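You operate a simulated robot arm through the tools that you are given. There is no shell and no other tool. Be economical: measure what you need, move in short steps, check, and stop when the job is done.

The job below is to be done with a simulated robot arm. You get a single attempt, and the scene is never put back.

Task
Open the middle drawer of the long bench, fetch the blue pad and set it in the inside of the middle drawer of the long bench, then shut the drawer. Put the orange nozzle on the steel bench top away on the plywood bench top. Fetch the M3 gauge block from the steel bench top and set it on the plywood bench top. Take the slot block and leave it on the drilled plate. Close the brown bench drawer. Stack the carton marked "sensor" from the brown bench top on top of the carton labelled "valve". Any order will do. Set down upright: blue pad, slot block.

Only the result counts: the job must be done as asked and must still hold three seconds after the hand-in. Knocking over, shifting, dropping, spilling or breaking anything else fails it.

Robot
A 6-joint arm with a two-finger gripper on a trunk, on a base that drives. Base frame: it is fixed to the floor where the robot stands at the start and does not move with it; the origin is under the middle of the robot, x ahead of it, y to its left, z up; the surface under the hand at the start is at about z = 740. Lengths are in mm, angles in degrees, forces in N, time in s.
With the tool pointing down near the work surface it reaches from about 260 to 820 mm from the robot's upright axis, wherever it stands. Its first joint turns from -166.0 to 166.0 degrees. Places, roughly: blue pad (5x4x5 cm) [700, 200, 800]; brown bench drawer [2300, -2500, 600]; carton [1500, -3000, 750]; drilled plate (15x10x1 cm) [5800, -1500, 1200]; gauge block [1250, -1000, 750]; inside of the middle drawer of the long bench [700, 0, 600]; middle drawer of the long bench [700, 0, 600]; orange nozzle (3x2x6 cm) [1500, -1000, 800]; plywood bench top [2300, 2600, 700]; slot block [1750, -1250, 750]. Payload 2.45 kg.
The tool frame sits at the grasp point between the pads (the TCP): z along the fingers, y along the line on which they close. The tips reach 20 mm beyond it. The gripper opens to 140 mm. The gripper's body begins 168 mm behind the TCP.
Orientation is told as [roll, pitch, yaw] about the base's x, y, z axes, in that order, counted from this pose: with the fingers straight down and closing along the base's y, the tool's x points along the base's -x, its y along +y and its z along -z.

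Tools
- The arm moves only by the tool servo_tool. Its argument "steps" is one flat list of numbers, 7 for each row, row after row: the shift along the base's x, y, z in mm, then the turn, a rotation vector about the base's x, y, z in degrees, then the finger opening in mm, from 0 to 140. In form: [dx, dy, dz, ax, ay, az, fingers, dx, dy, dz, ax, ay, az, fingers, ...]. A call has 1 to 10 rows; each row is the pose to reach, as a shift and turn from the pose commanded when the call began. Each row takes 0.2 s and may step no farther than 50 mm and 8.6 degrees from the row before; otherwise, or with a gripper value out of range, the whole call is refused. A pose out of reach is approached as far as the arm can. The call stops where the force on the tool passes 40 N (or 10 N more than at its start, if that is more) or the arm is blocked; 0.2 s more then pass. The fingers move at their own pace (about 45 mm/s each) and stop on an object; they squeeze with about 40 N. The grip force told is the motor's: it shows also when the fingers shut on nothing. Time passes only in rows, and 0.2 s behind the last, so rows that repeat a pose let the fingers close. It gives the time, the measured TCP pose, the force on the tool (base axes), the opening and the grip force at its end, in the units of the frame above (readings bear some noise), with the torque about the TCP (base axes, N m) and any sound that the robot's microphone picked up.
- Cameras (640 x 400 px; columns grow to the right, rows downward): "scene" is now at [58.7, 119.4, 1907.7]; the picture's right is [-0.16, -0.99, 0.00], its down [-0.92, 0.15, -0.36] and it looks along [0.36, -0.06, -0.93] (base axes); focal length 254 px, centre (320, 200). "wrist" rides on the gripper at [78, 11, -209] in the tool frame; the picture's right is [-0.14, 0.99, 0.00], its down [-0.92, -0.13, -0.37] and it looks along [-0.37, -0.05, 0.93] (tool axes); focal length 280 px, centre (320, 200). There is no depth. A picture from a camera that has moved, and an enlarged one, comes with that camera's place and axes in the base frame and with its lens. The place of the scene camera against the robot may be out by one fixed shift of up to 18 mm in any direction.
- get_image(camera): a new picture of that camera. The clock stands still meanwhile.
- lift_body(by): slides the trunk up (or, below 0, down) by that many mm; the arm and the scene camera ride with it, the base frame stays. It gives what a move gives, with no picture.
- steer(legs): drives the robot by 1 to 6 legs, each [ahead, left, turn to the left] in mm, mm and degrees, along the robot's own axes; the way and the turn of a leg run together, so that a leg with both is an arc; at most 1500 mm and 180 degrees a leg. The arm and the cameras ride along, it lands a little off, and it stops where it bumps. It gives what a move gives.
- head_to(pan, tilt): turns the head with the scene camera to pan (to the left, within 143 degrees either way) and tilt (down, from -29 to 69), counted from straight ahead of the robot. It gives what a move gives.
- zoom(camera, box): a new picture of the part [left, top, right, bottom] of that camera's present view, enlarged. The clock stands still meanwhile.
- hand_in(): hands the job in; it is judged then, once.

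Work in short steps. Places have to be worked out from the pictures, the camera data and where the tool is seen: move nearer, look again, correct. Check each grasp and each placing, and mend what went wrong. You have 196 turns and 182 pictures in all, those below and enlarged ones among them. Open the gripper and draw the arm clear of the work before you hand the job in, unless the task says otherwise; then end with one line.

The tools are called after "Call:" as name(argument=value, ...) on one line, values as JSON. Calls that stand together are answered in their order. servo_tool: Moves the arm, as the interface text tells. Its arguments: {"type":"object","properties":{"steps":{"type":"array","items":{"type":"number"}}},"required":["steps"]} The other tools are called the same way: lift_body (by) slides the trunk up or down; steer (legs) drives the base; head_to (pan, tilt) turns the head that bears the scene camera; get_image (camera) takes a picture; zoom (camera, box) takes an enlarged picture of a part of a camera's view; hand_in () hands the job in.

At the start:

```text
time: 0.0
tool_pos: [537.0, 20.1, 1042.9]
orientation: [0.0, 0.0, 0.0]
force: [-0.3, 0.1, -0.1]
wrist_torque: [-0.01, 0.02, -0.05]
width: 140.0
finger_force: 0.1
trunk travel left (down, up): [-175.0, 55.0]
robot x, y, heading: [0.5, -0.2, -0.0]
head pan, tilt: [-9.5, 68.8]
```

scene: 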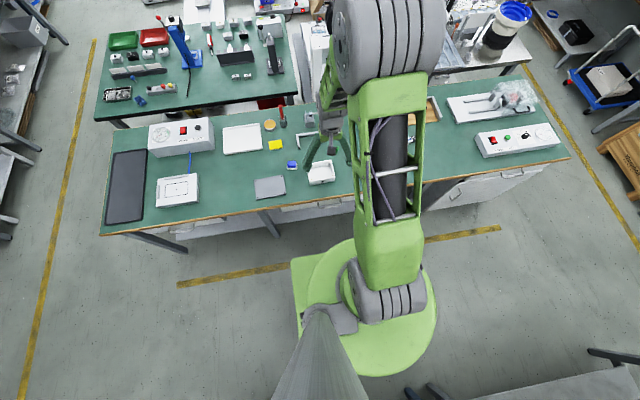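
wrist: 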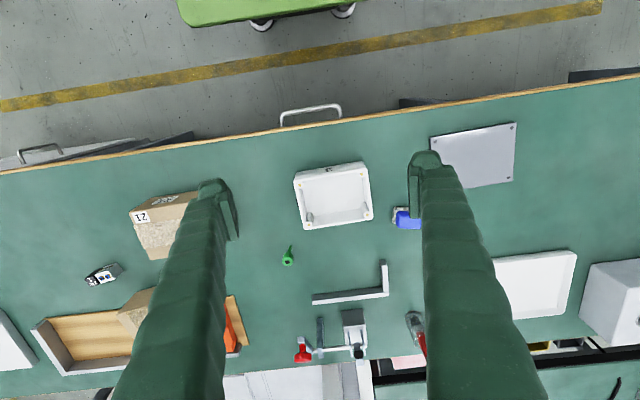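

I'll take a close look at the pad and drawer handle from the wrist camera, and at the room ahead from the scene camera.

Call:
zoom(camera="wrist", box=[220, 80, 540, 280])

Call:
head_to(pan=-20, tilt=25)

Call:
get_image(camera="scene")

```text
2.00 times, centred on (380, 180) of wrist
camera zoom: at [457.6, 32.1, 1251.9], right [0.14, 0.99, 0.0], down [0.92, -0.13, 0.37], along [0.37, -0.05, -0.93], focal length 561 px, centre (200, 240)
```

zoom: 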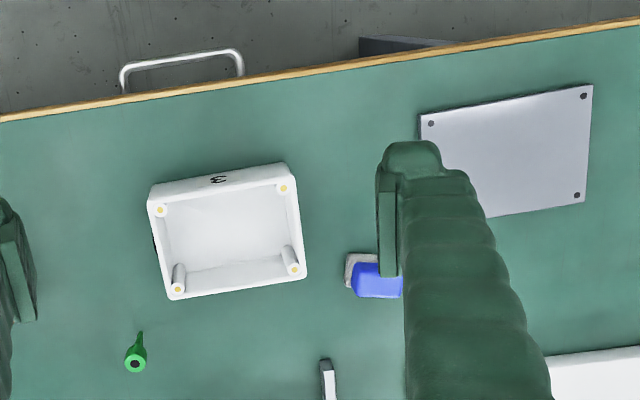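

```text
time: 1.1
tool_pos: [536.9, 21.8, 1042.7]
orientation: [0.0, 0.0, 0.0]
force: [-0.1, 1.2, 0.8]
wrist_torque: [0.02, -0.02, -0.02]
width: 140.0
finger_force: 0.0
trunk travel left (down, up): [-175.0, 55.0]
robot x, y, heading: [3.9, 1.2, 0.1]
head pan, tilt: [-20.0, 25.0]
```

```text
178 pictures are left
camera scene: at [90.1, 97.1, 1967.1], right [-0.34, -0.94, 0.0], down [-0.4, 0.14, -0.91], along [0.85, -0.31, -0.42], focal length 254 px, centre (320, 200)
```

scene: 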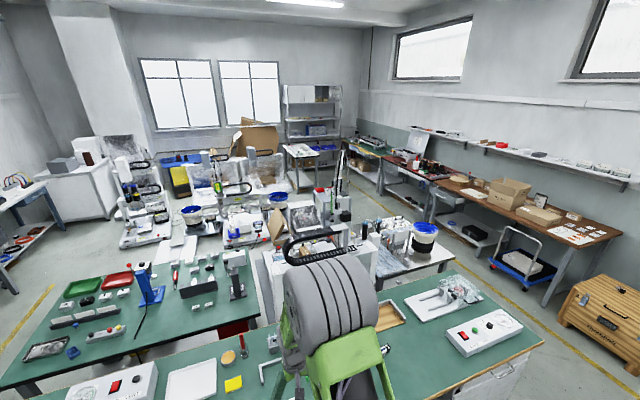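

The pad stands near [711,163] and the middle drawer handle pokes out at about x≈510, y≈0. I back off to look at the drawer front directly.

Call:
steer(legs=[[-400, 0, 0]])

Call:
head_to(pan=0, tilt=50)

Call:
get_image(camera="scene")

Call:
get_image(camera="wrist")

```text
time: 3.3
tool_pos: [233.1, 24.9, 1044.2]
orientation: [0.0, -0.1, 0.4]
force: [-1.3, -0.7, 0.3]
wrist_torque: [0.0, -0.04, 0.01]
width: 140.0
finger_force: 0.1
trunk travel left (down, up): [-175.0, 55.0]
robot x, y, heading: [-302.5, 1.8, 0.1]
head pan, tilt: [-20.0, 25.0]
stopped in leg 1: the robot was blocked; the commanded pose is now the measured one
```

```text
time: 4.2
tool_pos: [233.4, 27.2, 1043.4]
orientation: [0.0, -0.1, 0.3]
force: [0.5, -0.1, 0.9]
wrist_torque: [0.0, -0.03, -0.02]
width: 139.8
finger_force: 0.0
trunk travel left (down, up): [-175.0, 55.0]
robot x, y, heading: [-309.7, 4.3, 0.4]
head pan, tilt: [0.0, 50.0]
```

```text
177 pictures are left
camera scene: at [-224.8, 132.2, 1929.7], right [0.01, -1.0, 0.0], down [-0.77, 0.0, -0.64], along [0.64, 0.0, -0.77], focal length 254 px, centre (320, 200)
```

scene: 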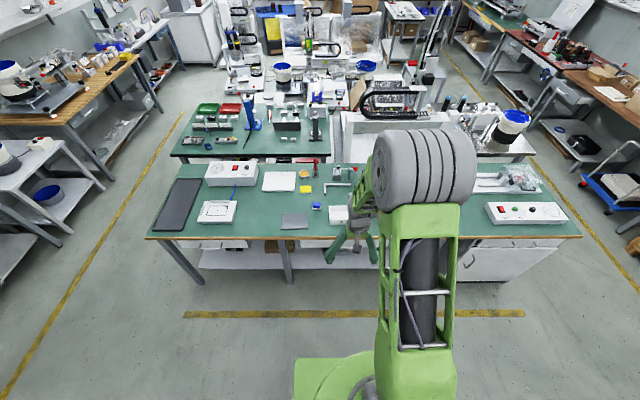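

```text
176 pictures are left
camera wrist: at [153.0, 38.2, 1252.7], right [0.13, 0.99, 0.0], down [0.92, -0.12, 0.37], along [0.37, -0.05, -0.93], focal length 280 px, centre (320, 200)
```

wrist: 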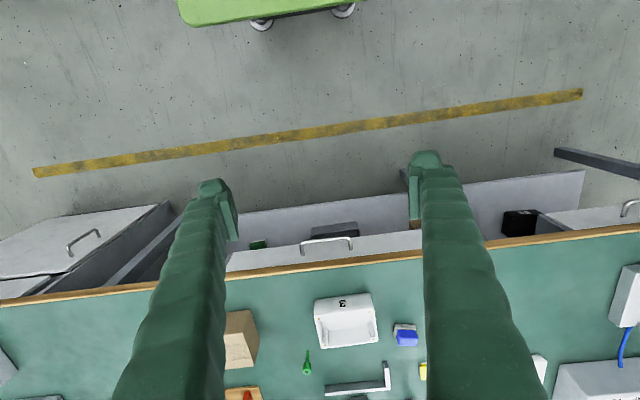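

The robot met something behind at x≈-310, so I stay forward of that. I zoom in on the drawer front and handle.

Call:
zoom(camera="wrist", box=[220, 200, 440, 338])

Call:
zoom(camera="scene", box=[220, 180, 420, 305])

Call:
head_to(pan=140, tilt=50)

Call:
get_image(camera="scene")

```text
2.90 times, centred on (330, 269) of wrist
camera zoom: at [153.0, 38.2, 1252.7], right [0.13, 0.99, 0.0], down [0.92, -0.12, 0.37], along [0.37, -0.05, -0.93], focal length 813 px, centre (291, 0)
```

zoom: 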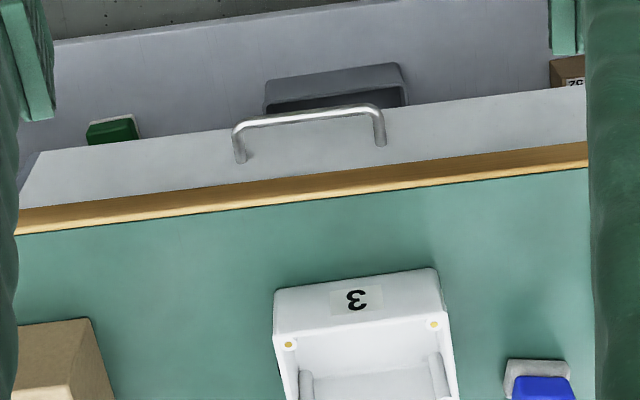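

```text
3.20 times, centred on (320, 242) of scene
camera zoom: at [-224.8, 132.2, 1929.7], right [0.01, -1.0, 0.0], down [-0.77, 0.0, -0.64], along [0.64, 0.0, -0.77], focal length 812 px, centre (320, 64)
```

zoom: 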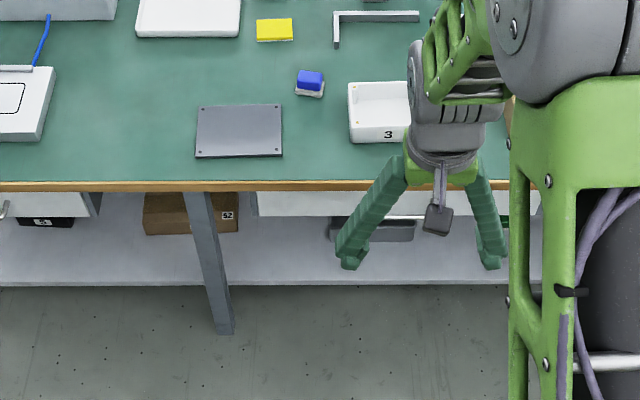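

```text
time: 6.4
tool_pos: [233.7, 26.6, 1043.5]
orientation: [0.0, -0.1, 0.5]
force: [-0.6, -0.3, 0.0]
wrist_torque: [-0.04, 0.02, 0.01]
width: 140.1
finger_force: 0.0
trunk travel left (down, up): [-175.0, 55.0]
robot x, y, heading: [-301.4, 1.1, 0.6]
head pan, tilt: [140.0, 50.0]
```

```text
173 pictures are left
camera scene: at [-360.6, 181.0, 1929.6], right [0.64, 0.77, 0.0], down [0.59, -0.49, -0.64], along [-0.49, 0.41, -0.77], focal length 254 px, centre (320, 200)
```

scene: 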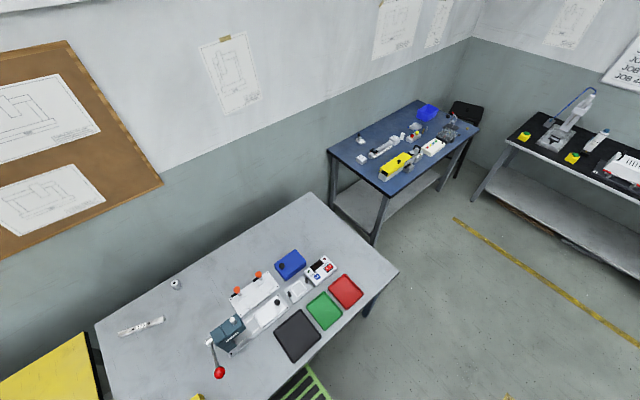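

The handle bar works out near [497, 7, 656] with about 30 mm behind it. I turn the tool to point forward with the fingers closing vertically, coming down in front of the handle.

Call:
servo_tool(steps=[14, -1.4, -27, -4.94, -4.94, 4.94, 90, 28, -2.8, -54, -9.88, -9.88, 9.88, 90, 42, -4.2, -81, -14.82, -14.82, 14.82, 90, 56, -5.6, -108, -19.76, -19.76, 19.76, 90, 70, -7, -135, -24.7, -24.7, 24.7, 90, 84, -8.4, -162, -29.64, -29.64, 29.64, 90, 98, -9.8, -189, -34.58, -34.58, 34.58, 90])

Call:
servo_tool(steps=[14, -1.4, -27, -4.94, -4.94, 4.94, 90, 28, -2.8, -54, -9.88, -9.88, 9.88, 90, 42, -4.2, -81, -14.82, -14.82, 14.82, 90, 56, -5.6, -108, -19.76, -19.76, 19.76, 90, 70, -7, -135, -24.7, -24.7, 24.7, 90, 84, -8.4, -162, -29.64, -29.64, 29.64, 90, 98, -9.8, -189, -34.58, -34.58, 34.58, 90, 98, -9.8, -189, -34.58, -34.58, 34.58, 90])

Call:
head_to(pan=0, tilt=50)

Call:
get_image(camera="wrist")

Call:
zoom(camera="scene", box=[220, 150, 460, 300])

```text
time: 8.0
tool_pos: [332.7, 16.7, 851.8]
orientation: [-45.1, -19.2, 45.5]
force: [0.5, 1.0, 0.1]
wrist_torque: [-0.03, 0.01, -0.03]
width: 89.7
finger_force: 0.1
trunk travel left (down, up): [-175.0, 55.0]
robot x, y, heading: [-305.3, 5.6, 0.4]
head pan, tilt: [140.0, 50.0]
```

```text
time: 9.8
tool_pos: [418.4, 57.6, 740.0]
orientation: [-88.5, -0.6, 86.5]
force: [0.2, 0.4, 1.1]
wrist_torque: [0.01, -0.02, 0.01]
width: 90.0
finger_force: 0.1
out of reach, approached as far as the arm can: row 6, 7, 8
trunk travel left (down, up): [-175.0, 55.0]
robot x, y, heading: [-305.2, 2.4, 0.3]
head pan, tilt: [140.0, 50.0]
```

```text
time: 12.0
tool_pos: [420.0, 57.5, 739.6]
orientation: [-88.4, -0.7, 86.4]
force: [0.5, 0.1, 1.3]
wrist_torque: [-0.03, -0.01, -0.01]
width: 90.0
finger_force: 0.1
trunk travel left (down, up): [-175.0, 55.0]
robot x, y, heading: [-306.4, 0.3, 0.2]
head pan, tilt: [0.0, 50.0]
```

```text
172 pictures are left
camera wrist: at [204.1, -6.2, 733.8], right [-0.02, 0.15, -0.99], down [-0.31, 0.94, 0.15], along [0.95, 0.31, 0.03], focal length 280 px, centre (320, 200)
```

wrist: 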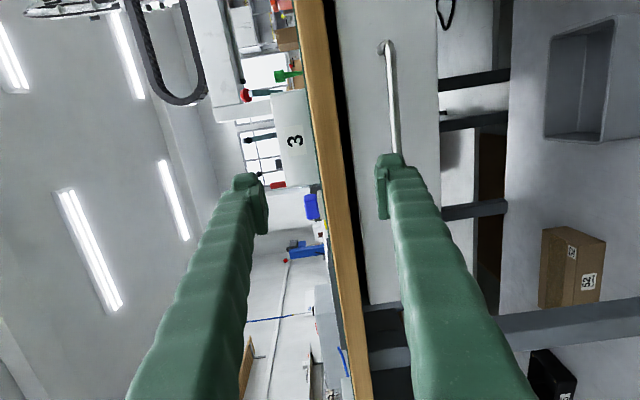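

```text
2.67 times, centred on (340, 225) of scene
camera zoom: at [-224.4, 132.3, 1929.6], right [0.01, -1.0, 0.0], down [-0.77, 0.0, -0.64], along [0.64, 0.0, -0.77], focal length 677 px, centre (267, 133)
```

zoom: 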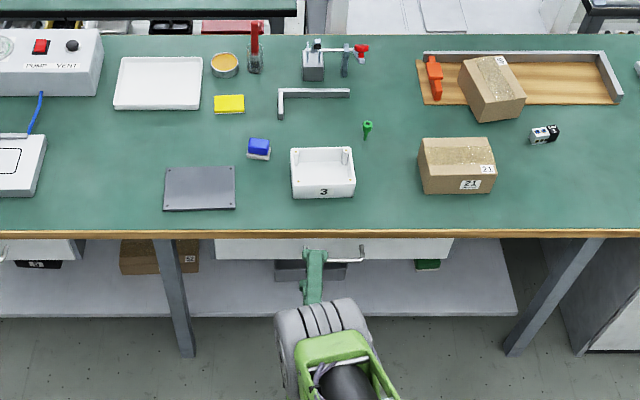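

The handle sits near z≈660, below the tool. I lower the trunk by 80 mm and shift toward the handle's middle.

Call:
lift_body(by=-80)

Call:
servo_tool(steps=[0, -25, 0, 0, 0, 0, 90, 10, -50, 0, 0, 0, 0, 90, 10, -50, 0, 0, 0, 0, 90])

Call:
get_image(camera="wrist")

```text
time: 13.2
tool_pos: [419.2, 57.8, 660.2]
orientation: [-88.5, -0.7, 86.4]
force: [0.5, 0.1, 0.5]
wrist_torque: [0.01, 0.0, 0.0]
width: 90.0
finger_force: 0.1
trunk travel left (down, up): [-95.0, 135.0]
robot x, y, heading: [-306.5, 4.2, 0.6]
head pan, tilt: [0.0, 50.0]
```

```text
time: 14.0
tool_pos: [424.4, 38.5, 660.2]
orientation: [-88.6, -0.6, 84.6]
force: [-0.1, -0.1, 0.2]
wrist_torque: [0.01, -0.01, 0.03]
width: 90.0
finger_force: 0.0
out of reach, approached as far as the arm can: row 1, 2, 3
trunk travel left (down, up): [-95.0, 135.0]
robot x, y, heading: [-305.9, 5.0, 0.4]
head pan, tilt: [0.0, 50.0]
```

```text
170 pictures are left
camera wrist: at [206.9, -19.6, 653.9], right [-0.01, 0.15, -0.99], down [-0.28, 0.95, 0.15], along [0.96, 0.28, 0.03], focal length 280 px, centre (320, 200)
```

wrist: 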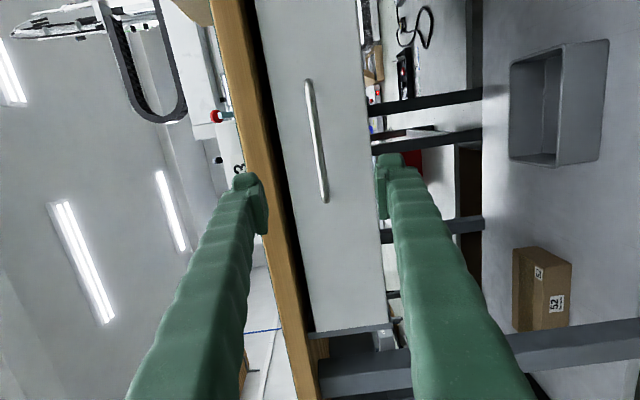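

The handle centre is at about y≈2, z≈657 between the fingers. The arm is near its limit, so I drive the base sideways and then ahead to bring the handle between the pads.

Call:
steer(legs=[[0, -37, 0], [66, 0, 0]])

Call:
get_image(camera="wrist")

```text
time: 15.6
tool_pos: [490.5, 1.2, 660.2]
orientation: [-88.5, -0.6, 84.5]
force: [0.5, -0.6, -0.2]
wrist_torque: [-0.06, -0.01, 0.02]
width: 90.1
finger_force: 0.2
trunk travel left (down, up): [-95.0, 135.0]
robot x, y, heading: [-236.7, -32.1, 0.3]
head pan, tilt: [0.0, 50.0]
```

```text
169 pictures are left
camera wrist: at [272.9, -56.1, 653.6], right [-0.01, 0.15, -0.99], down [-0.28, 0.95, 0.15], along [0.96, 0.27, 0.03], focal length 280 px, centre (320, 200)
```

wrist: 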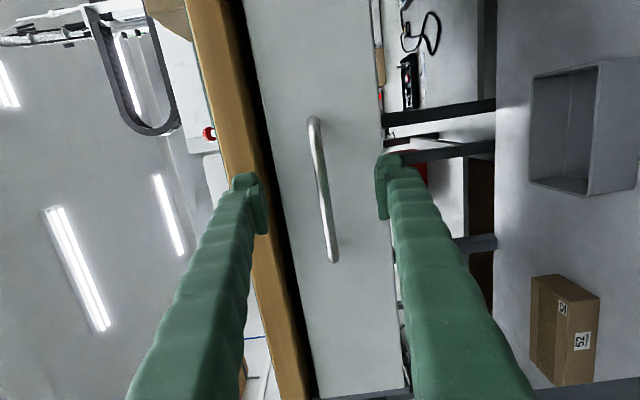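

Triangulating from the side views puts the bar at x≈512–515, so I nudge 16 mm further ahead and close the fingers on it.

Call:
steer(legs=[[17, 0, 0]])

Call:
servo_tool(steps=[0, 0, 0, 0, 0, 0, 60, 0, 0, 0, 0, 0, 0, 20, 0, 0, 0, 0, 0, 0, 0, 0, 0, 0, 0, 0, 0, 0, 0, 0, 0, 0, 0, 0, 0, 0, 0, 0, 0, 0, 0, 0])

Call:
get_image(camera="wrist")

```text
time: 16.4
tool_pos: [495.8, 1.3, 656.5]
orientation: [-88.3, -0.7, 84.6]
force: [-9.5, -1.0, 9.0]
wrist_torque: [0.09, -0.72, 0.1]
width: 96.6
finger_force: 4.8
trunk travel left (down, up): [-95.0, 135.0]
robot x, y, heading: [-222.7, -35.8, 0.2]
head pan, tilt: [0.0, 50.0]
stopped in leg 1: the force on the tool passed its limit at 56 N (the readings are from after the stop); the commanded pose is now the measured one
```

```text
time: 17.9
tool_pos: [497.5, 0.9, 655.6]
orientation: [-88.2, -0.5, 84.6]
force: [-0.5, -0.9, 1.4]
wrist_torque: [-0.18, 0.0, 0.02]
width: 6.1
finger_force: 4.7
trunk travel left (down, up): [-95.0, 135.0]
robot x, y, heading: [-225.4, -34.2, 0.4]
head pan, tilt: [0.0, 50.0]
```

```text
168 pictures are left
camera wrist: at [279.5, -56.5, 651.5], right [-0.02, 0.15, -0.99], down [-0.28, 0.95, 0.15], along [0.96, 0.28, 0.02], focal length 280 px, centre (320, 200)
```

wrist: 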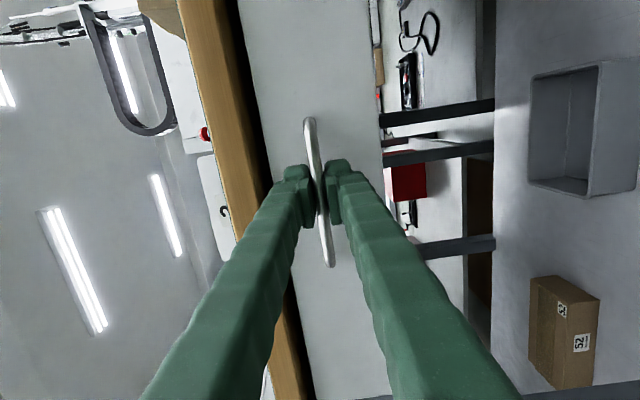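

The fingers have closed to 6 mm with the bar between them. I hold to firm the grip and pull back gently.

Call:
servo_tool(steps=[0, 0, 0, 0, 0, 0, 0, 0, 0, 0, 0, 0, 0, 0, -10, 0, 0, 0, 0, 0, 0, -25, 0, 0, 0, 0, 0, 0, -40, 0, 0, 0, 0, 0, 0, -55, 0, 0, 0, 0, 0, 0])

Call:
get_image(camera="wrist")

```text
time: 19.2
tool_pos: [441.8, 0.4, 656.2]
orientation: [-87.2, -0.4, 84.6]
force: [-1.9, -7.8, -30.0]
wrist_torque: [-0.78, -0.03, -0.36]
width: 6.2
finger_force: 33.9
out of reach, approached as far as the arm can: row 6
trunk travel left (down, up): [-95.0, 135.0]
robot x, y, heading: [-227.3, -34.8, 0.2]
head pan, tilt: [0.0, 50.0]
```

```text
167 pictures are left
camera wrist: at [224.8, -56.5, 655.0], right [-0.03, 0.15, -0.99], down [-0.27, 0.95, 0.15], along [0.96, 0.27, 0.01], focal length 280 px, centre (320, 200)
```

wrist: 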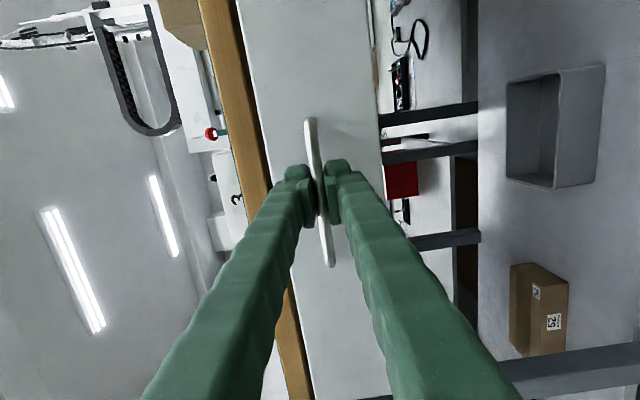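

The drawer follows (55 mm open) and the arm is at its inner limit, so I pull further by backing the base a little.

Call:
steer(legs=[[-68, 0, 0]])

Call:
servo_tool(steps=[-20, 0, 0, 0, 0, 0, 0, -40, 0, 0, 0, 0, 0, 0, -60, 0, 0, 0, 0, 0, 0])

Call:
get_image(camera="scene")

```text
time: 20.3
tool_pos: [377.2, 0.0, 656.1]
orientation: [-87.0, -0.3, 84.5]
force: [-1.7, 1.7, 0.6]
wrist_torque: [-0.74, 0.0, 0.05]
width: 6.0
finger_force: 34.2
trunk travel left (down, up): [-95.0, 135.0]
robot x, y, heading: [-289.2, -34.3, 0.1]
head pan, tilt: [0.0, 50.0]
stopped in leg 1: the force on the tool passed its limit at 43 N (the readings are from after the stop); the commanded pose is now the measured one
```

```text
time: 21.0
tool_pos: [328.9, -0.8, 655.9]
orientation: [-85.6, -0.1, 84.4]
force: [-2.2, -0.1, -10.6]
wrist_torque: [-0.73, 0.01, -0.07]
width: 6.1
finger_force: 33.9
out of reach, approached as far as the arm can: row 1, 2, 3
trunk travel left (down, up): [-95.0, 135.0]
robot x, y, heading: [-284.1, -35.5, -0.0]
head pan, tilt: [0.0, 50.0]
stopped in row 3: the force on the tool passed its limit at 45 N (the readings are from after the stop); the commanded pose is now the measured one
```

```text
166 pictures are left
camera scene: at [-209.1, 96.2, 1849.8], right [0.01, -1.0, 0.0], down [-0.77, 0.0, -0.64], along [0.64, 0.0, -0.77], focal length 254 px, centre (320, 200)
```

scene: 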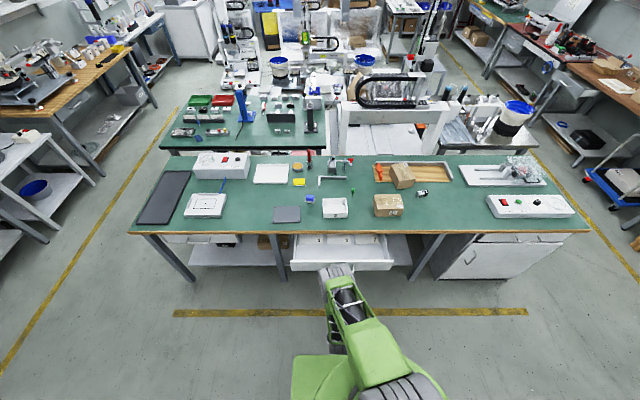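

The drawer is about 168 mm open. I zoom in to see its inside.

Call:
zoom(camera="scene", box=[270, 190, 410, 278])

```text
4.55 times, centred on (340, 234) of scene
camera zoom: at [-209.1, 96.2, 1849.8], right [0.01, -1.0, 0.0], down [-0.77, 0.0, -0.64], along [0.64, 0.0, -0.77], focal length 1153 px, centre (229, 46)
```

zoom: 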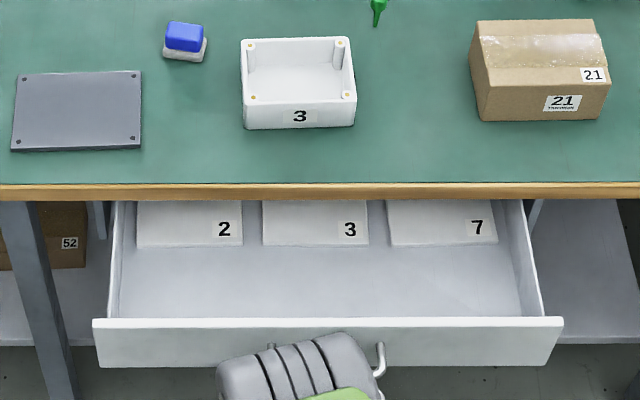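

There is a clear floor strip about 100 mm deep in front of the boxes in the drawer. I release the handle and back the fingers off.

Call:
servo_tool(steps=[0, 0, 0, 0, 0, 0, 60, 0, 0, 0, 0, 0, 0, 60, 0, 0, 0, 0, 0, 0, 60, -15, 0, 0, 0, 3, 0, 60, -30, 0, 0, 0, 6, 0, 60, -45, 0, 0, 0, 9, 0, 60, -60, 0, 0, 0, 12, 0, 60])

Call:
get_image(camera="wrist")

```text
time: 22.6
tool_pos: [271.3, -3.0, 657.8]
orientation: [-73.9, 0.9, 84.4]
force: [-0.1, 0.6, 0.0]
wrist_torque: [0.01, 0.03, 0.0]
width: 60.0
finger_force: 0.0
trunk travel left (down, up): [-95.0, 135.0]
robot x, y, heading: [-289.4, -30.0, 0.3]
head pan, tilt: [0.0, 50.0]
```

```text
164 pictures are left
camera wrist: at [59.7, -59.2, 707.5], right [-0.26, 0.15, -0.95], down [-0.23, 0.95, 0.21], along [0.94, 0.27, -0.22], focal length 280 px, centre (320, 200)
```

wrist: 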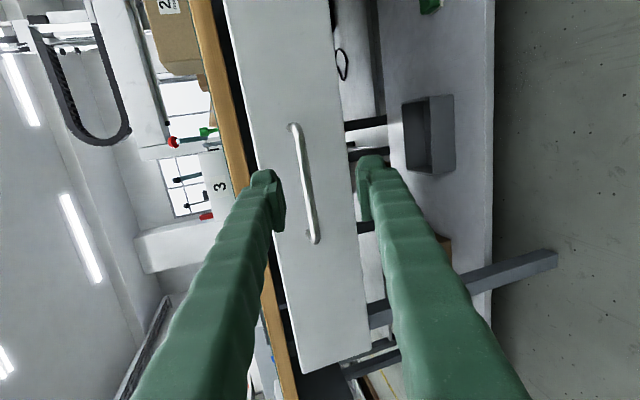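

Handle released. I raise the tool while turning the fingers back to straight down.

Call:
servo_tool(steps=[-5, 0, 30, 4.56, 4.14, -5.51, 90, -10, 0, 60, 9.12, 8.28, -11.02, 90, -10, 0, 95, 13.68, 12.42, -16.52, 90, -10, 0, 130, 18.25, 16.55, -22.03, 90, -10, 0, 165, 22.8, 20.7, -27.54, 90, -10, 0, 200, 27.37, 24.83, -33.05, 90, -10, 0, 235, 31.93, 28.97, -38.55, 90])

Call:
servo_tool(steps=[0, 0, 30, 4.56, 4.14, -5.51, 90, 10, 0, 60, 9.12, 8.28, -11.02, 90, 20, 0, 90, 13.68, 12.42, -16.52, 90, 30, 0, 120, 18.25, 16.55, -22.03, 90, 30, 0, 140, 22.8, 20.7, -27.54, 90, 30, 0, 150, 27.37, 24.83, -33.05, 90, 30, 0, 150, 27.37, 24.83, -33.05, 90])

Call:
lift_body(by=80)

```text
time: 24.2
tool_pos: [260.7, 1.3, 894.4]
orientation: [-33.8, -13.9, 39.1]
force: [0.0, 0.5, 0.4]
wrist_torque: [0.0, -0.03, 0.04]
width: 90.0
finger_force: 0.1
trunk travel left (down, up): [-95.0, 135.0]
robot x, y, heading: [-291.1, -33.4, 0.3]
head pan, tilt: [0.0, 50.0]
```

```text
time: 25.8
tool_pos: [290.6, -0.7, 1043.6]
orientation: [0.0, 0.2, 0.9]
force: [-0.3, -0.6, 0.0]
wrist_torque: [-0.03, 0.02, 0.03]
width: 90.1
finger_force: 0.1
trunk travel left (down, up): [-95.0, 135.0]
robot x, y, heading: [-290.9, -35.8, 0.2]
head pan, tilt: [0.0, 50.0]
```

```text
time: 27.0
tool_pos: [291.9, -0.9, 1123.9]
orientation: [0.0, 0.4, 1.0]
force: [0.4, 0.4, -0.6]
wrist_torque: [0.02, -0.01, 0.02]
width: 90.0
finger_force: 0.1
trunk travel left (down, up): [-175.0, 55.0]
robot x, y, heading: [-288.6, -34.4, 0.1]
head pan, tilt: [0.0, 50.0]
```

Tool is straight down. I drive ahead and a little left so both the pad and the open drawer are within reach, then look.

Call:
steer(legs=[[240, 100, 0]])

Call:
servo_tool(steps=[40, 20, -30, 0, 0, 0, 90, 80, 40, -60, 0, 0, 0, 90, 120, 60, -90, 0, 0, 0, 90, 120, 60, -90, 0, 0, 0, 90])

Call:
get_image(camera="wrist")

```text
time: 28.9
tool_pos: [534.2, 103.0, 1121.8]
orientation: [-0.1, 0.3, 1.0]
force: [-0.9, 0.5, 0.0]
wrist_torque: [-0.02, 0.04, 0.0]
width: 90.1
finger_force: 0.1
trunk travel left (down, up): [-175.0, 55.0]
robot x, y, heading: [-49.5, 71.1, 0.5]
head pan, tilt: [0.0, 50.0]
```

```text
refused: row 1 steps farther than a row can; nothing moved
```

```text
163 pictures are left
camera wrist: at [455.3, 113.6, 1332.7], right [0.12, 0.99, 0.0], down [0.92, -0.11, 0.36], along [0.36, -0.05, -0.93], focal length 280 px, centre (320, 200)
```

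wrist: 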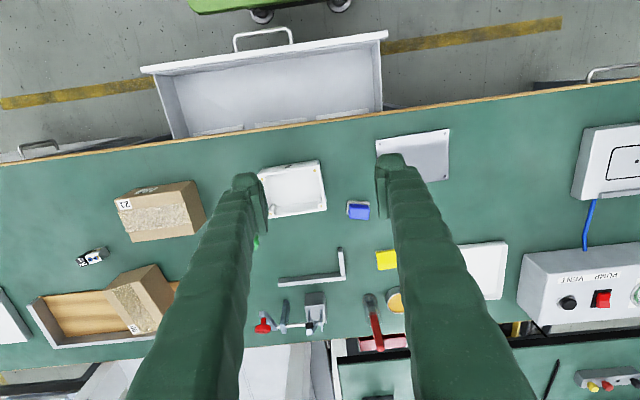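

The pad is at about [709,166]. I move above it and look closer.

Call:
servo_tool(steps=[25, 9, -32, 0, 0, 0, 90, 50, 18, -64, 0, 0, 0, 90, 75, 27, -96, 0, 0, 0, 90, 100, 36, -128, 0, 0, 0, 90, 125, 45, -160, 0, 0, 0, 90, 150, 54, -192, 0, 0, 0, 90, 175, 63, -222, 0, 0, 0, 90, 175, 63, -222, 0, 0, 0, 90])

Call:
zoom(camera="wrist", box=[200, 80, 440, 230])

```text
time: 30.7
tool_pos: [707.6, 166.2, 900.1]
orientation: [-0.1, 0.1, 1.0]
force: [0.8, -0.3, -0.3]
wrist_torque: [0.01, -0.03, 0.0]
width: 90.1
finger_force: 0.1
trunk travel left (down, up): [-175.0, 55.0]
robot x, y, heading: [-49.3, 70.6, 0.5]
head pan, tilt: [0.0, 50.0]
```

```text
2.67 times, centred on (320, 155) of wrist
camera zoom: at [627.7, 175.8, 1110.1], right [0.12, 0.99, 0.0], down [0.92, -0.11, 0.36], along [0.36, -0.04, -0.93], focal length 748 px, centre (320, 320)
```

zoom: 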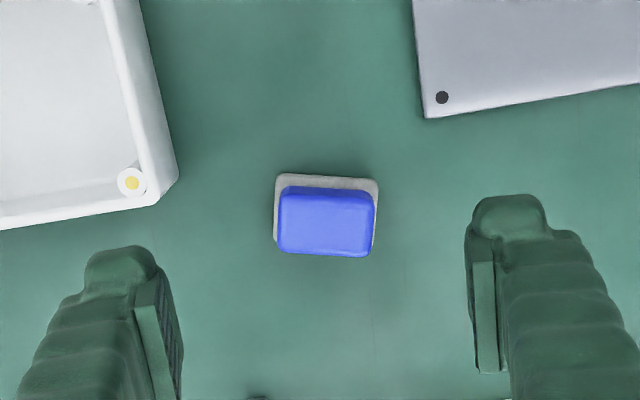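

The pad is turned about −10° and centred near [708,169]. I align the yaw, descend and close.

Call:
servo_tool(steps=[0, 2, -30, 0, 0, -5.3, 90, 0, 3, -65, 0, 0, -10.6, 90, 0, 3, -100, 0, 0, -10.6, 90, 0, 3, -132, 0, 0, -10.6, 90, 0, 3, -132, 0, 0, -10.6, 90])

Call:
servo_tool(steps=[0, 0, 0, 0, 0, 0, 40, 0, 0, 0, 0, 0, 0, 20, 0, 0, 0, 0, 0, 0, 20, 0, 0, 0, 0, 0, 0, 20])

Call:
get_image(camera="wrist")

```text
time: 31.9
tool_pos: [706.5, 167.6, 773.3]
orientation: [0.0, 0.4, -9.6]
force: [0.7, 0.0, -0.3]
wrist_torque: [0.0, 0.04, 0.01]
width: 90.0
finger_force: 0.0
trunk travel left (down, up): [-175.0, 55.0]
robot x, y, heading: [-46.3, 69.5, 0.4]
head pan, tilt: [0.0, 50.0]
```

```text
time: 32.9
tool_pos: [707.5, 168.4, 772.8]
orientation: [0.0, 0.4, -9.6]
force: [-0.2, 0.1, 0.1]
wrist_torque: [0.0, 0.01, 0.01]
width: 42.2
finger_force: 30.7
trunk travel left (down, up): [-175.0, 55.0]
robot x, y, heading: [-49.7, 66.0, 0.2]
head pan, tilt: [0.0, 50.0]
```

```text
161 pictures are left
camera wrist: at [631.4, 191.8, 982.3], right [0.3, 0.95, 0.0], down [0.89, -0.28, 0.36], along [0.35, -0.11, -0.93], focal length 280 px, centre (320, 200)
```

wrist: 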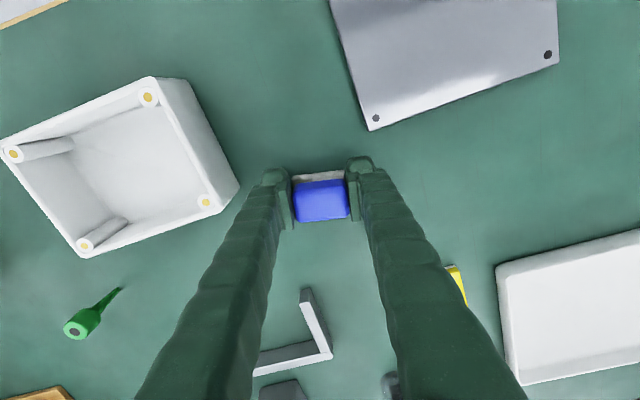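

Pad gripped (42 mm). I lift it and carry it above the open drawer, then look.

Call:
servo_tool(steps=[0, 0, 45, 0, 0, 0, 20, 0, 0, 90, 0, 0, 0, 20, -25, -15, 130, 0, 0, 4, 20, -65, -38, 150, 0, 0, 9.6, 20, -105, -60, 160, 0, 0, 9.6, 20, -145, -82, 160, 0, 0, 9.6, 20, -185, -104, 160, 0, 0, 9.6, 20, -225, -128, 160, 0, 0, 9.6, 20, -265, -150, 160, 0, 0, 9.6, 20, -282, -160, 160, 0, 0, 9.6, 20])

Call:
get_image(camera="wrist")

Call:
head_to(pan=0, tilt=68)

Call:
get_image(camera="scene")

```text
refused: row 4 steps farther than a row can; nothing moved
```

```text
160 pictures are left
camera wrist: at [631.4, 191.8, 982.3], right [0.3, 0.95, 0.0], down [0.89, -0.28, 0.36], along [0.35, -0.11, -0.93], focal length 280 px, centre (320, 200)
```

wrist: 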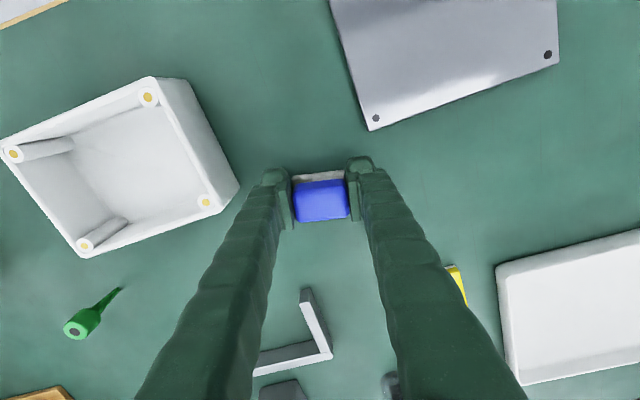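

```text
time: 33.7
tool_pos: [707.5, 168.4, 771.8]
orientation: [0.0, 0.4, -9.6]
force: [0.3, 0.6, -0.2]
wrist_torque: [-0.01, 0.02, 0.02]
width: 42.4
finger_force: 40.3
trunk travel left (down, up): [-175.0, 55.0]
robot x, y, heading: [-45.1, 67.5, 0.5]
head pan, tilt: [0.0, 68.0]
```

```text
159 pictures are left
camera scene: at [11.9, 198.4, 1908.5], right [0.01, -1.0, 0.0], down [-0.93, -0.01, -0.38], along [0.38, 0.0, -0.93], focal length 254 px, centre (320, 200)
```

scene: 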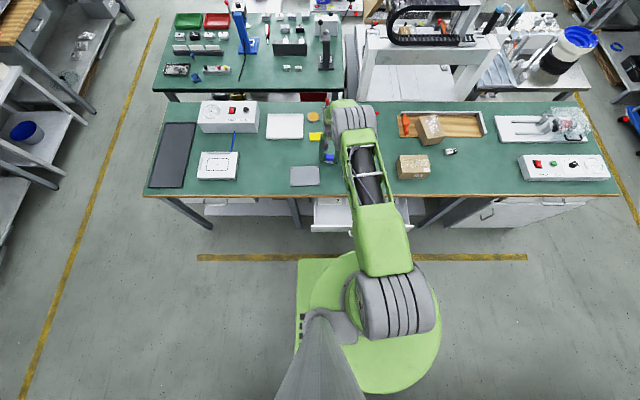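

The move was refused for one oversized row. I resend it with smaller steps: lift first, then across.

Call:
servo_tool(steps=[0, 0, 45, 0, 0, 0, 20, 0, 0, 90, 0, 0, 0, 20, -15, -8, 130, 0, 0, 4, 20, -50, -27, 150, 0, 0, 9.6, 20, -90, -50, 160, 0, 0, 9.6, 20, -130, -73, 160, 0, 0, 9.6, 20, -170, -96, 160, 0, 0, 9.6, 20, -210, -119, 160, 0, 0, 9.6, 20, -250, -142, 160, 0, 0, 9.6, 20, -282, -160, 160, 0, 0, 9.6, 20])

Call:
get_image(camera="wrist")

```text
time: 35.9
tool_pos: [428.0, 9.6, 928.6]
orientation: [0.0, 0.2, -0.1]
force: [-0.3, -0.6, -0.1]
wrist_torque: [0.0, -0.04, 0.0]
width: 42.2
finger_force: 40.1
trunk travel left (down, up): [-175.0, 55.0]
robot x, y, heading: [-43.2, 67.7, 0.5]
head pan, tilt: [0.0, 68.0]
```

```text
158 pictures are left
camera wrist: at [349.1, 21.6, 1138.2], right [0.14, 0.99, 0.0], down [0.92, -0.13, 0.37], along [0.36, -0.05, -0.93], focal length 280 px, centre (320, 200)
```

wrist: 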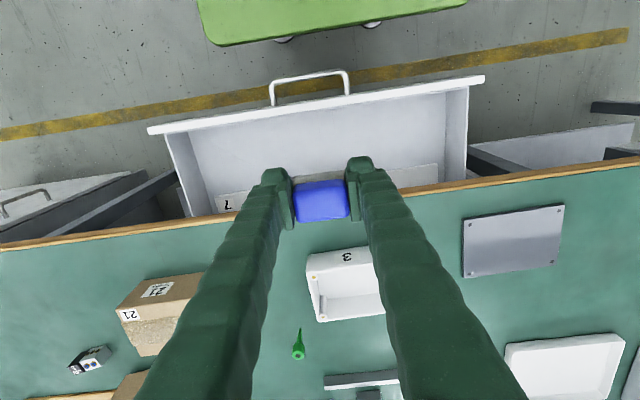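

The pad is above the clear strip (x≈380–485). I lower it to just above the drawer floor.

Call:
servo_tool(steps=[2, 0, -45, 0, 0, 0, 20, 2, 0, -90, 0, 0, 0, 20, 2, 0, -135, 0, 0, 0, 20, 2, 0, -180, 0, 0, 0, 20, 2, 0, -225, 0, 0, 0, 20, 2, 0, -245, 0, 0, 0, 20, 2, 0, -245, 0, 0, 0, 20])

Call:
get_image(camera="wrist")

```text
time: 37.5
tool_pos: [429.0, 7.2, 687.5]
orientation: [0.0, 0.2, 0.0]
force: [-0.7, 0.2, -0.7]
wrist_torque: [0.0, -0.02, 0.02]
width: 42.5
finger_force: 39.8
trunk travel left (down, up): [-175.0, 55.0]
robot x, y, heading: [-47.6, 69.6, 0.5]
head pan, tilt: [0.0, 68.0]
```

```text
157 pictures are left
camera wrist: at [350.3, 18.7, 897.2], right [0.14, 0.99, 0.0], down [0.92, -0.13, 0.36], along [0.36, -0.05, -0.93], focal length 280 px, centre (320, 200)
```

wrist: 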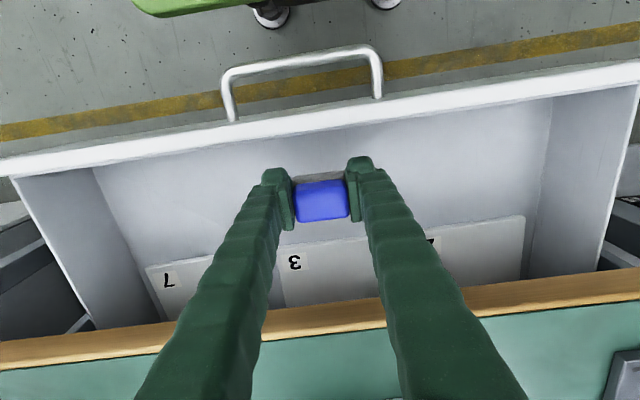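

Clear all round. I descend in small steps until the floor is felt.

Call:
servo_tool(steps=[-2, 0, -8, 0, 0, 0, 20, -2, 0, -16, 0, 0, 0, 20, -2, 0, -22, 0, 0, 0, 20, -2, 0, -28, 0, 0, 0, 20, -2, 0, -34, 0, 0, 0, 20, -2, 0, -40, 0, 0, 0, 20, -2, 0, -46, 0, 0, 0, 20])

```text
time: 39.1
tool_pos: [427.1, 9.9, 640.6]
orientation: [-0.1, 0.1, 0.0]
force: [-0.4, 3.4, 34.3]
wrist_torque: [0.14, -0.04, -0.01]
width: 42.3
finger_force: 40.2
trunk travel left (down, up): [-175.0, 55.0]
robot x, y, heading: [-48.1, 69.9, 0.4]
head pan, tilt: [0.0, 68.0]
```

Contact with 34 N at z≈641: the pad is on the floor. I ease up slightly, open and lift out.

Call:
servo_tool(steps=[0, 0, 2, 0, 0, 0, 20, 0, 0, 2, 0, 0, 0, 80, 0, 0, 2, 0, 0, 0, 80, 0, 0, 2, 0, 0, 0, 80, 0, 0, 2, 0, 0, 0, 80, 0, 0, 45, 0, 0, 0, 80, 0, 0, 90, 0, 0, 0, 80, 0, 0, 135, 0, 0, 0, 80, 0, 0, 180, 0, 0, 0, 80, 0, 0, 225, 0, 0, 0, 80])

Call:
get_image(camera="wrist")

```text
time: 41.3
tool_pos: [425.5, 8.2, 863.2]
orientation: [0.1, 0.3, 0.1]
force: [0.6, 0.2, 0.0]
wrist_torque: [0.02, -0.02, 0.02]
width: 79.8
finger_force: 0.1
trunk travel left (down, up): [-175.0, 55.0]
robot x, y, heading: [-48.3, 70.8, 0.4]
head pan, tilt: [0.0, 68.0]
```

```text
156 pictures are left
camera wrist: at [346.0, 19.6, 1073.1], right [0.14, 0.99, 0.0], down [0.92, -0.13, 0.36], along [0.36, -0.05, -0.93], focal length 280 px, centre (320, 200)
```

wrist: 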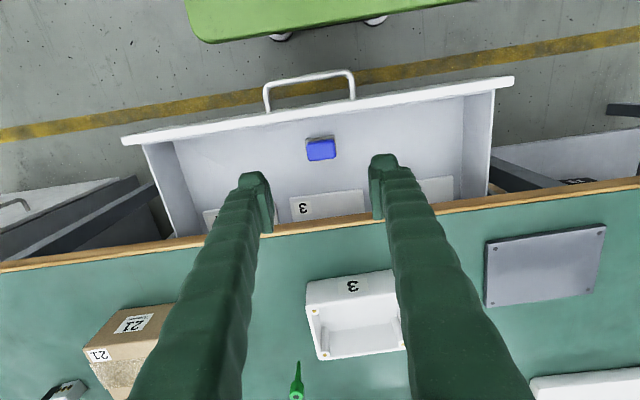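

The pad stands upright in the drawer. I close the fingers, go down in front of the handle bar (x≈339), and prepare to push the drawer shut.

Call:
servo_tool(steps=[-45, -1, 0, 0, 0, 0, 0, -90, -2, 0, 0, 0, 0, 0, -138, -3, 0, 0, 0, 0, 0, -138, -3, -45, 0, 0, 0, 0, -138, -3, -90, 0, 0, 0, 0, -138, -3, -135, 0, 0, 0, 0, -138, -3, -180, 0, 0, 0, 0, -138, -3, -192, 0, 0, 0, 0, -138, -3, -192, 0, 0, 0, 0])

Call:
get_image(camera="wrist")

```text
time: 43.3
tool_pos: [285.9, 3.5, 672.0]
orientation: [-0.1, 0.2, 0.0]
force: [0.0, -0.3, 0.1]
wrist_torque: [0.0, -0.01, -0.03]
width: 0.0
finger_force: 29.0
trunk travel left (down, up): [-175.0, 55.0]
robot x, y, heading: [-43.7, 70.5, 0.4]
head pan, tilt: [0.0, 68.0]
```

```text
155 pictures are left
camera wrist: at [206.9, 15.1, 882.0], right [0.14, 0.99, 0.0], down [0.92, -0.13, 0.36], along [0.36, -0.05, -0.93], focal length 280 px, centre (320, 200)
```

wrist: 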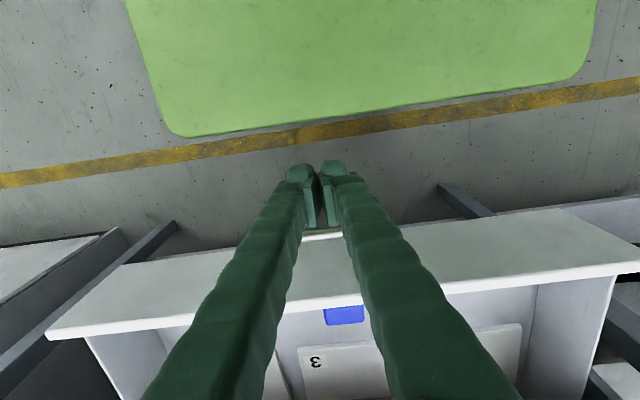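

Fingers are in front of the handle. I push slowly ahead.

Call:
servo_tool(steps=[12, 0, -8, 0, 0, 0, 0, 24, 0, -10, 0, 0, 0, 0, 36, 0, -10, 0, 0, 0, 0, 48, 0, -10, 0, 0, 0, 0, 60, 0, -10, 0, 0, 0, 0, 72, 0, -10, 0, 0, 0, 0, 84, 0, -10, 0, 0, 0, 0, 96, 0, -10, 0, 0, 0, 0, 108, 0, -10, 0, 0, 0, 0, 120, 0, -10, 0, 0, 0, 0])

Call:
servo_tool(steps=[12, 0, 0, 0, 0, 0, 0, 24, 0, 0, 0, 0, 0, 0, 36, 0, 0, 0, 0, 0, 0, 48, 0, 0, 0, 0, 0, 0, 56, 0, 0, 0, 0, 0, 0, 62, 0, 0, 0, 0, 0, 0, 68, 0, 0, 0, 0, 0, 0, 74, 0, 0, 0, 0, 0, 0, 80, 0, 0, 0, 0, 0, 0])

Call:
get_image(camera="wrist")

```text
time: 45.5
tool_pos: [409.3, 4.8, 662.0]
orientation: [-0.1, 0.3, 0.0]
force: [0.3, -0.4, -0.1]
wrist_torque: [-0.04, -0.03, 0.02]
width: 0.0
finger_force: 28.9
trunk travel left (down, up): [-175.0, 55.0]
robot x, y, heading: [-41.7, 69.7, 0.7]
head pan, tilt: [0.0, 68.0]
```

```text
time: 47.5
tool_pos: [472.3, 7.7, 658.2]
orientation: [0.2, 1.8, -0.1]
force: [-2.2, -0.4, -3.2]
wrist_torque: [-0.04, 0.09, 0.03]
width: 0.0
finger_force: 29.8
trunk travel left (down, up): [-175.0, 55.0]
robot x, y, heading: [-47.7, 71.1, 0.5]
head pan, tilt: [0.0, 68.0]
stopped in row 9: the force on the tool passed its limit at 44 N (the readings are from after the stop); the commanded pose is now the measured one
```

```text
154 pictures are left
camera wrist: at [398.8, 18.2, 870.2], right [0.14, 0.99, 0.0], down [0.93, -0.13, 0.34], along [0.34, -0.05, -0.94], focal length 280 px, centre (320, 200)
```

wrist: 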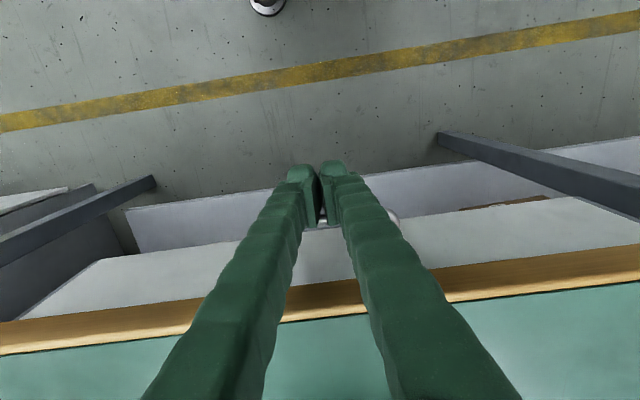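

The push ended against a stop at 44 N, matching the drawer's closed place. I retreat up and check.

Call:
servo_tool(steps=[-30, 0, 0, 0, 0, 0, 0, -60, 0, 20, 0, 0, 0, 30, -60, 0, 70, 0, 0, 0, 60, -60, 0, 120, 0, 0, 0, 90, -60, 0, 170, 0, 0, 0, 90, -60, 0, 220, 0, 0, 0, 90, -60, 0, 270, 0, 0, 0, 90, -60, 0, 320, 0, 0, 0, 90, -60, 0, 370, 0, 0, 0, 90, -60, 0, 390, 0, 0, 0, 90])

Call:
get_image(camera="wrist")

```text
time: 49.6
tool_pos: [410.5, 6.9, 1053.6]
orientation: [0.2, 1.7, 0.0]
force: [0.1, -0.1, 0.9]
wrist_torque: [0.0, -0.03, 0.04]
width: 89.8
finger_force: 0.0
trunk travel left (down, up): [-175.0, 55.0]
robot x, y, heading: [-47.3, 67.5, 0.4]
head pan, tilt: [0.0, 68.0]
```

```text
153 pictures are left
camera wrist: at [336.8, 18.6, 1264.5], right [0.14, 0.99, 0.0], down [0.93, -0.13, 0.34], along [0.34, -0.05, -0.94], focal length 280 px, centre (320, 200)
```

wrist: 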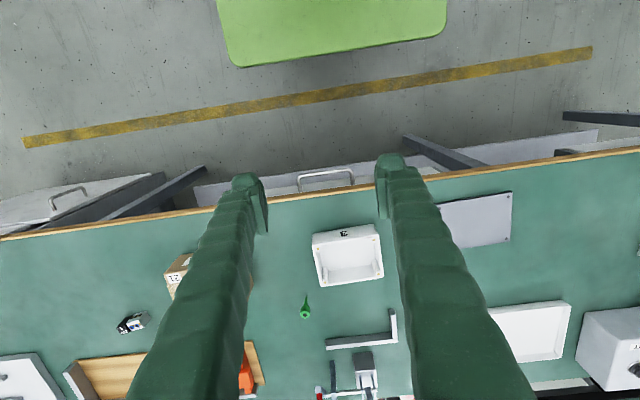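

The handle is back at about the same offset from the bench edge as at the start (~20 mm). I verify with a zoom.

Call:
zoom(camera="wrist", box=[180, 130, 440, 230])

```text
2.46 times, centred on (310, 180) of wrist
camera zoom: at [336.8, 18.6, 1264.5], right [0.14, 0.99, 0.0], down [0.93, -0.13, 0.34], along [0.34, -0.05, -0.94], focal length 690 px, centre (345, 249)
```

zoom: 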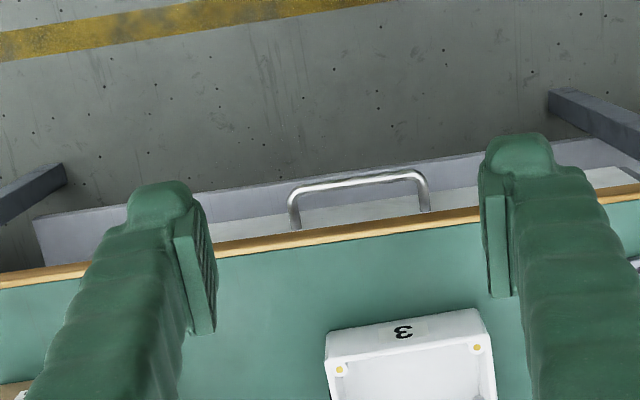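

The drawer is shut with the pad inside. Now I look to the right for the route to the steel and brown benches.

Call:
head_to(pan=-75, tilt=30)

Call:
get_image(camera="scene")

Call:
head_to(pan=-30, tilt=25)

Call:
get_image(camera="scene")

```text
time: 51.1
tool_pos: [410.6, 7.4, 1052.7]
orientation: [0.1, 1.5, 0.0]
force: [0.6, 0.2, 0.0]
wrist_torque: [0.01, 0.03, 0.02]
width: 90.3
finger_force: 0.0
trunk travel left (down, up): [-175.0, 55.0]
robot x, y, heading: [-47.0, 68.5, 0.2]
head pan, tilt: [-75.0, 30.0]
```

```text
151 pictures are left
camera scene: at [-21.6, 110.7, 1959.1], right [-0.96, -0.27, 0.0], down [-0.13, 0.48, -0.87], along [0.23, -0.83, -0.5], focal length 254 px, centre (320, 200)
```

scene: 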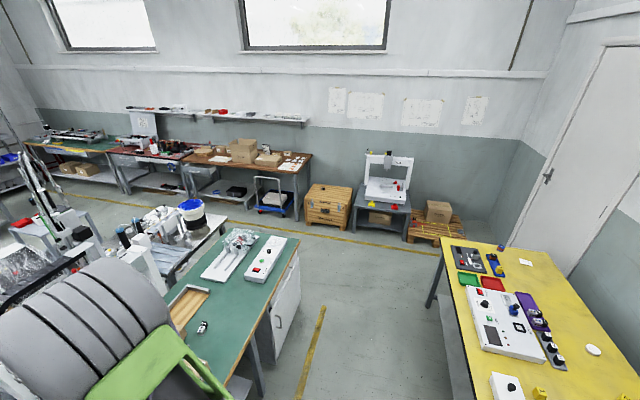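

```text
time: 52.2
tool_pos: [410.4, 7.0, 1052.1]
orientation: [0.1, 1.6, 0.0]
force: [-0.8, -0.4, 0.2]
wrist_torque: [-0.02, -0.02, 0.0]
width: 89.9
finger_force: 0.1
trunk travel left (down, up): [-175.0, 55.0]
robot x, y, heading: [-53.0, 68.8, 0.5]
head pan, tilt: [-30.0, 25.0]
```

```text
150 pictures are left
camera scene: at [34.4, 152.3, 1967.1], right [-0.49, -0.87, 0.0], down [-0.37, 0.21, -0.91], along [0.79, -0.45, -0.42], focal length 254 px, centre (320, 200)
```

scene: 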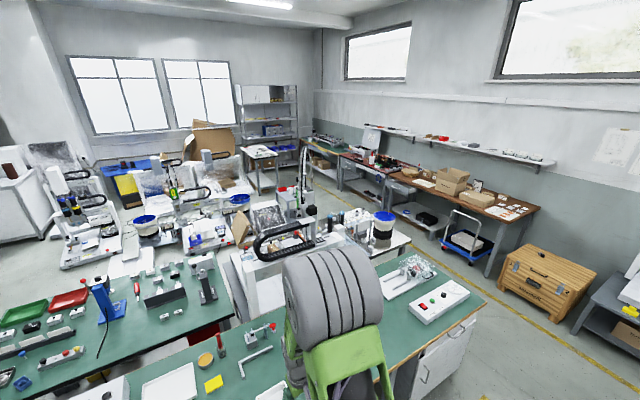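

The right aisle looks open. I drive sideways to the right past the long bench's end, turn to face the steel bench side and look.

Call:
steer(legs=[[0, -1500, 0], [0, -450, 0]])

Call:
head_to(pan=0, tilt=35)

Call:
get_image(camera="scene")

```text
time: 69.5
tool_pos: [396.3, -1933.9, 1053.1]
orientation: [0.1, 1.6, -1.3]
force: [0.1, -0.3, -0.2]
wrist_torque: [0.0, 0.02, 0.0]
width: 90.0
finger_force: 0.1
trunk travel left (down, up): [-175.0, 55.0]
robot x, y, heading: [-60.3, -1862.6, -0.8]
head pan, tilt: [-30.0, 25.0]
```

```text
time: 70.4
tool_pos: [396.5, -1934.4, 1052.6]
orientation: [0.2, 1.7, -1.2]
force: [-1.0, -0.5, 0.1]
wrist_torque: [-0.01, 0.01, -0.03]
width: 89.9
finger_force: 0.1
trunk travel left (down, up): [-175.0, 55.0]
robot x, y, heading: [-59.4, -1864.0, -0.5]
head pan, tilt: [0.0, 35.0]
```

```text
149 pictures are left
camera scene: at [32.0, -1735.9, 1951.4], right [-0.02, -1.0, 0.0], down [-0.57, 0.01, -0.82], along [0.82, -0.01, -0.57], focal length 254 px, centre (320, 200)
```

scene: 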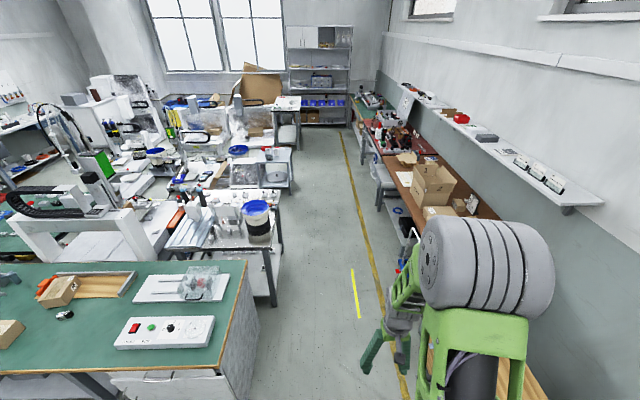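

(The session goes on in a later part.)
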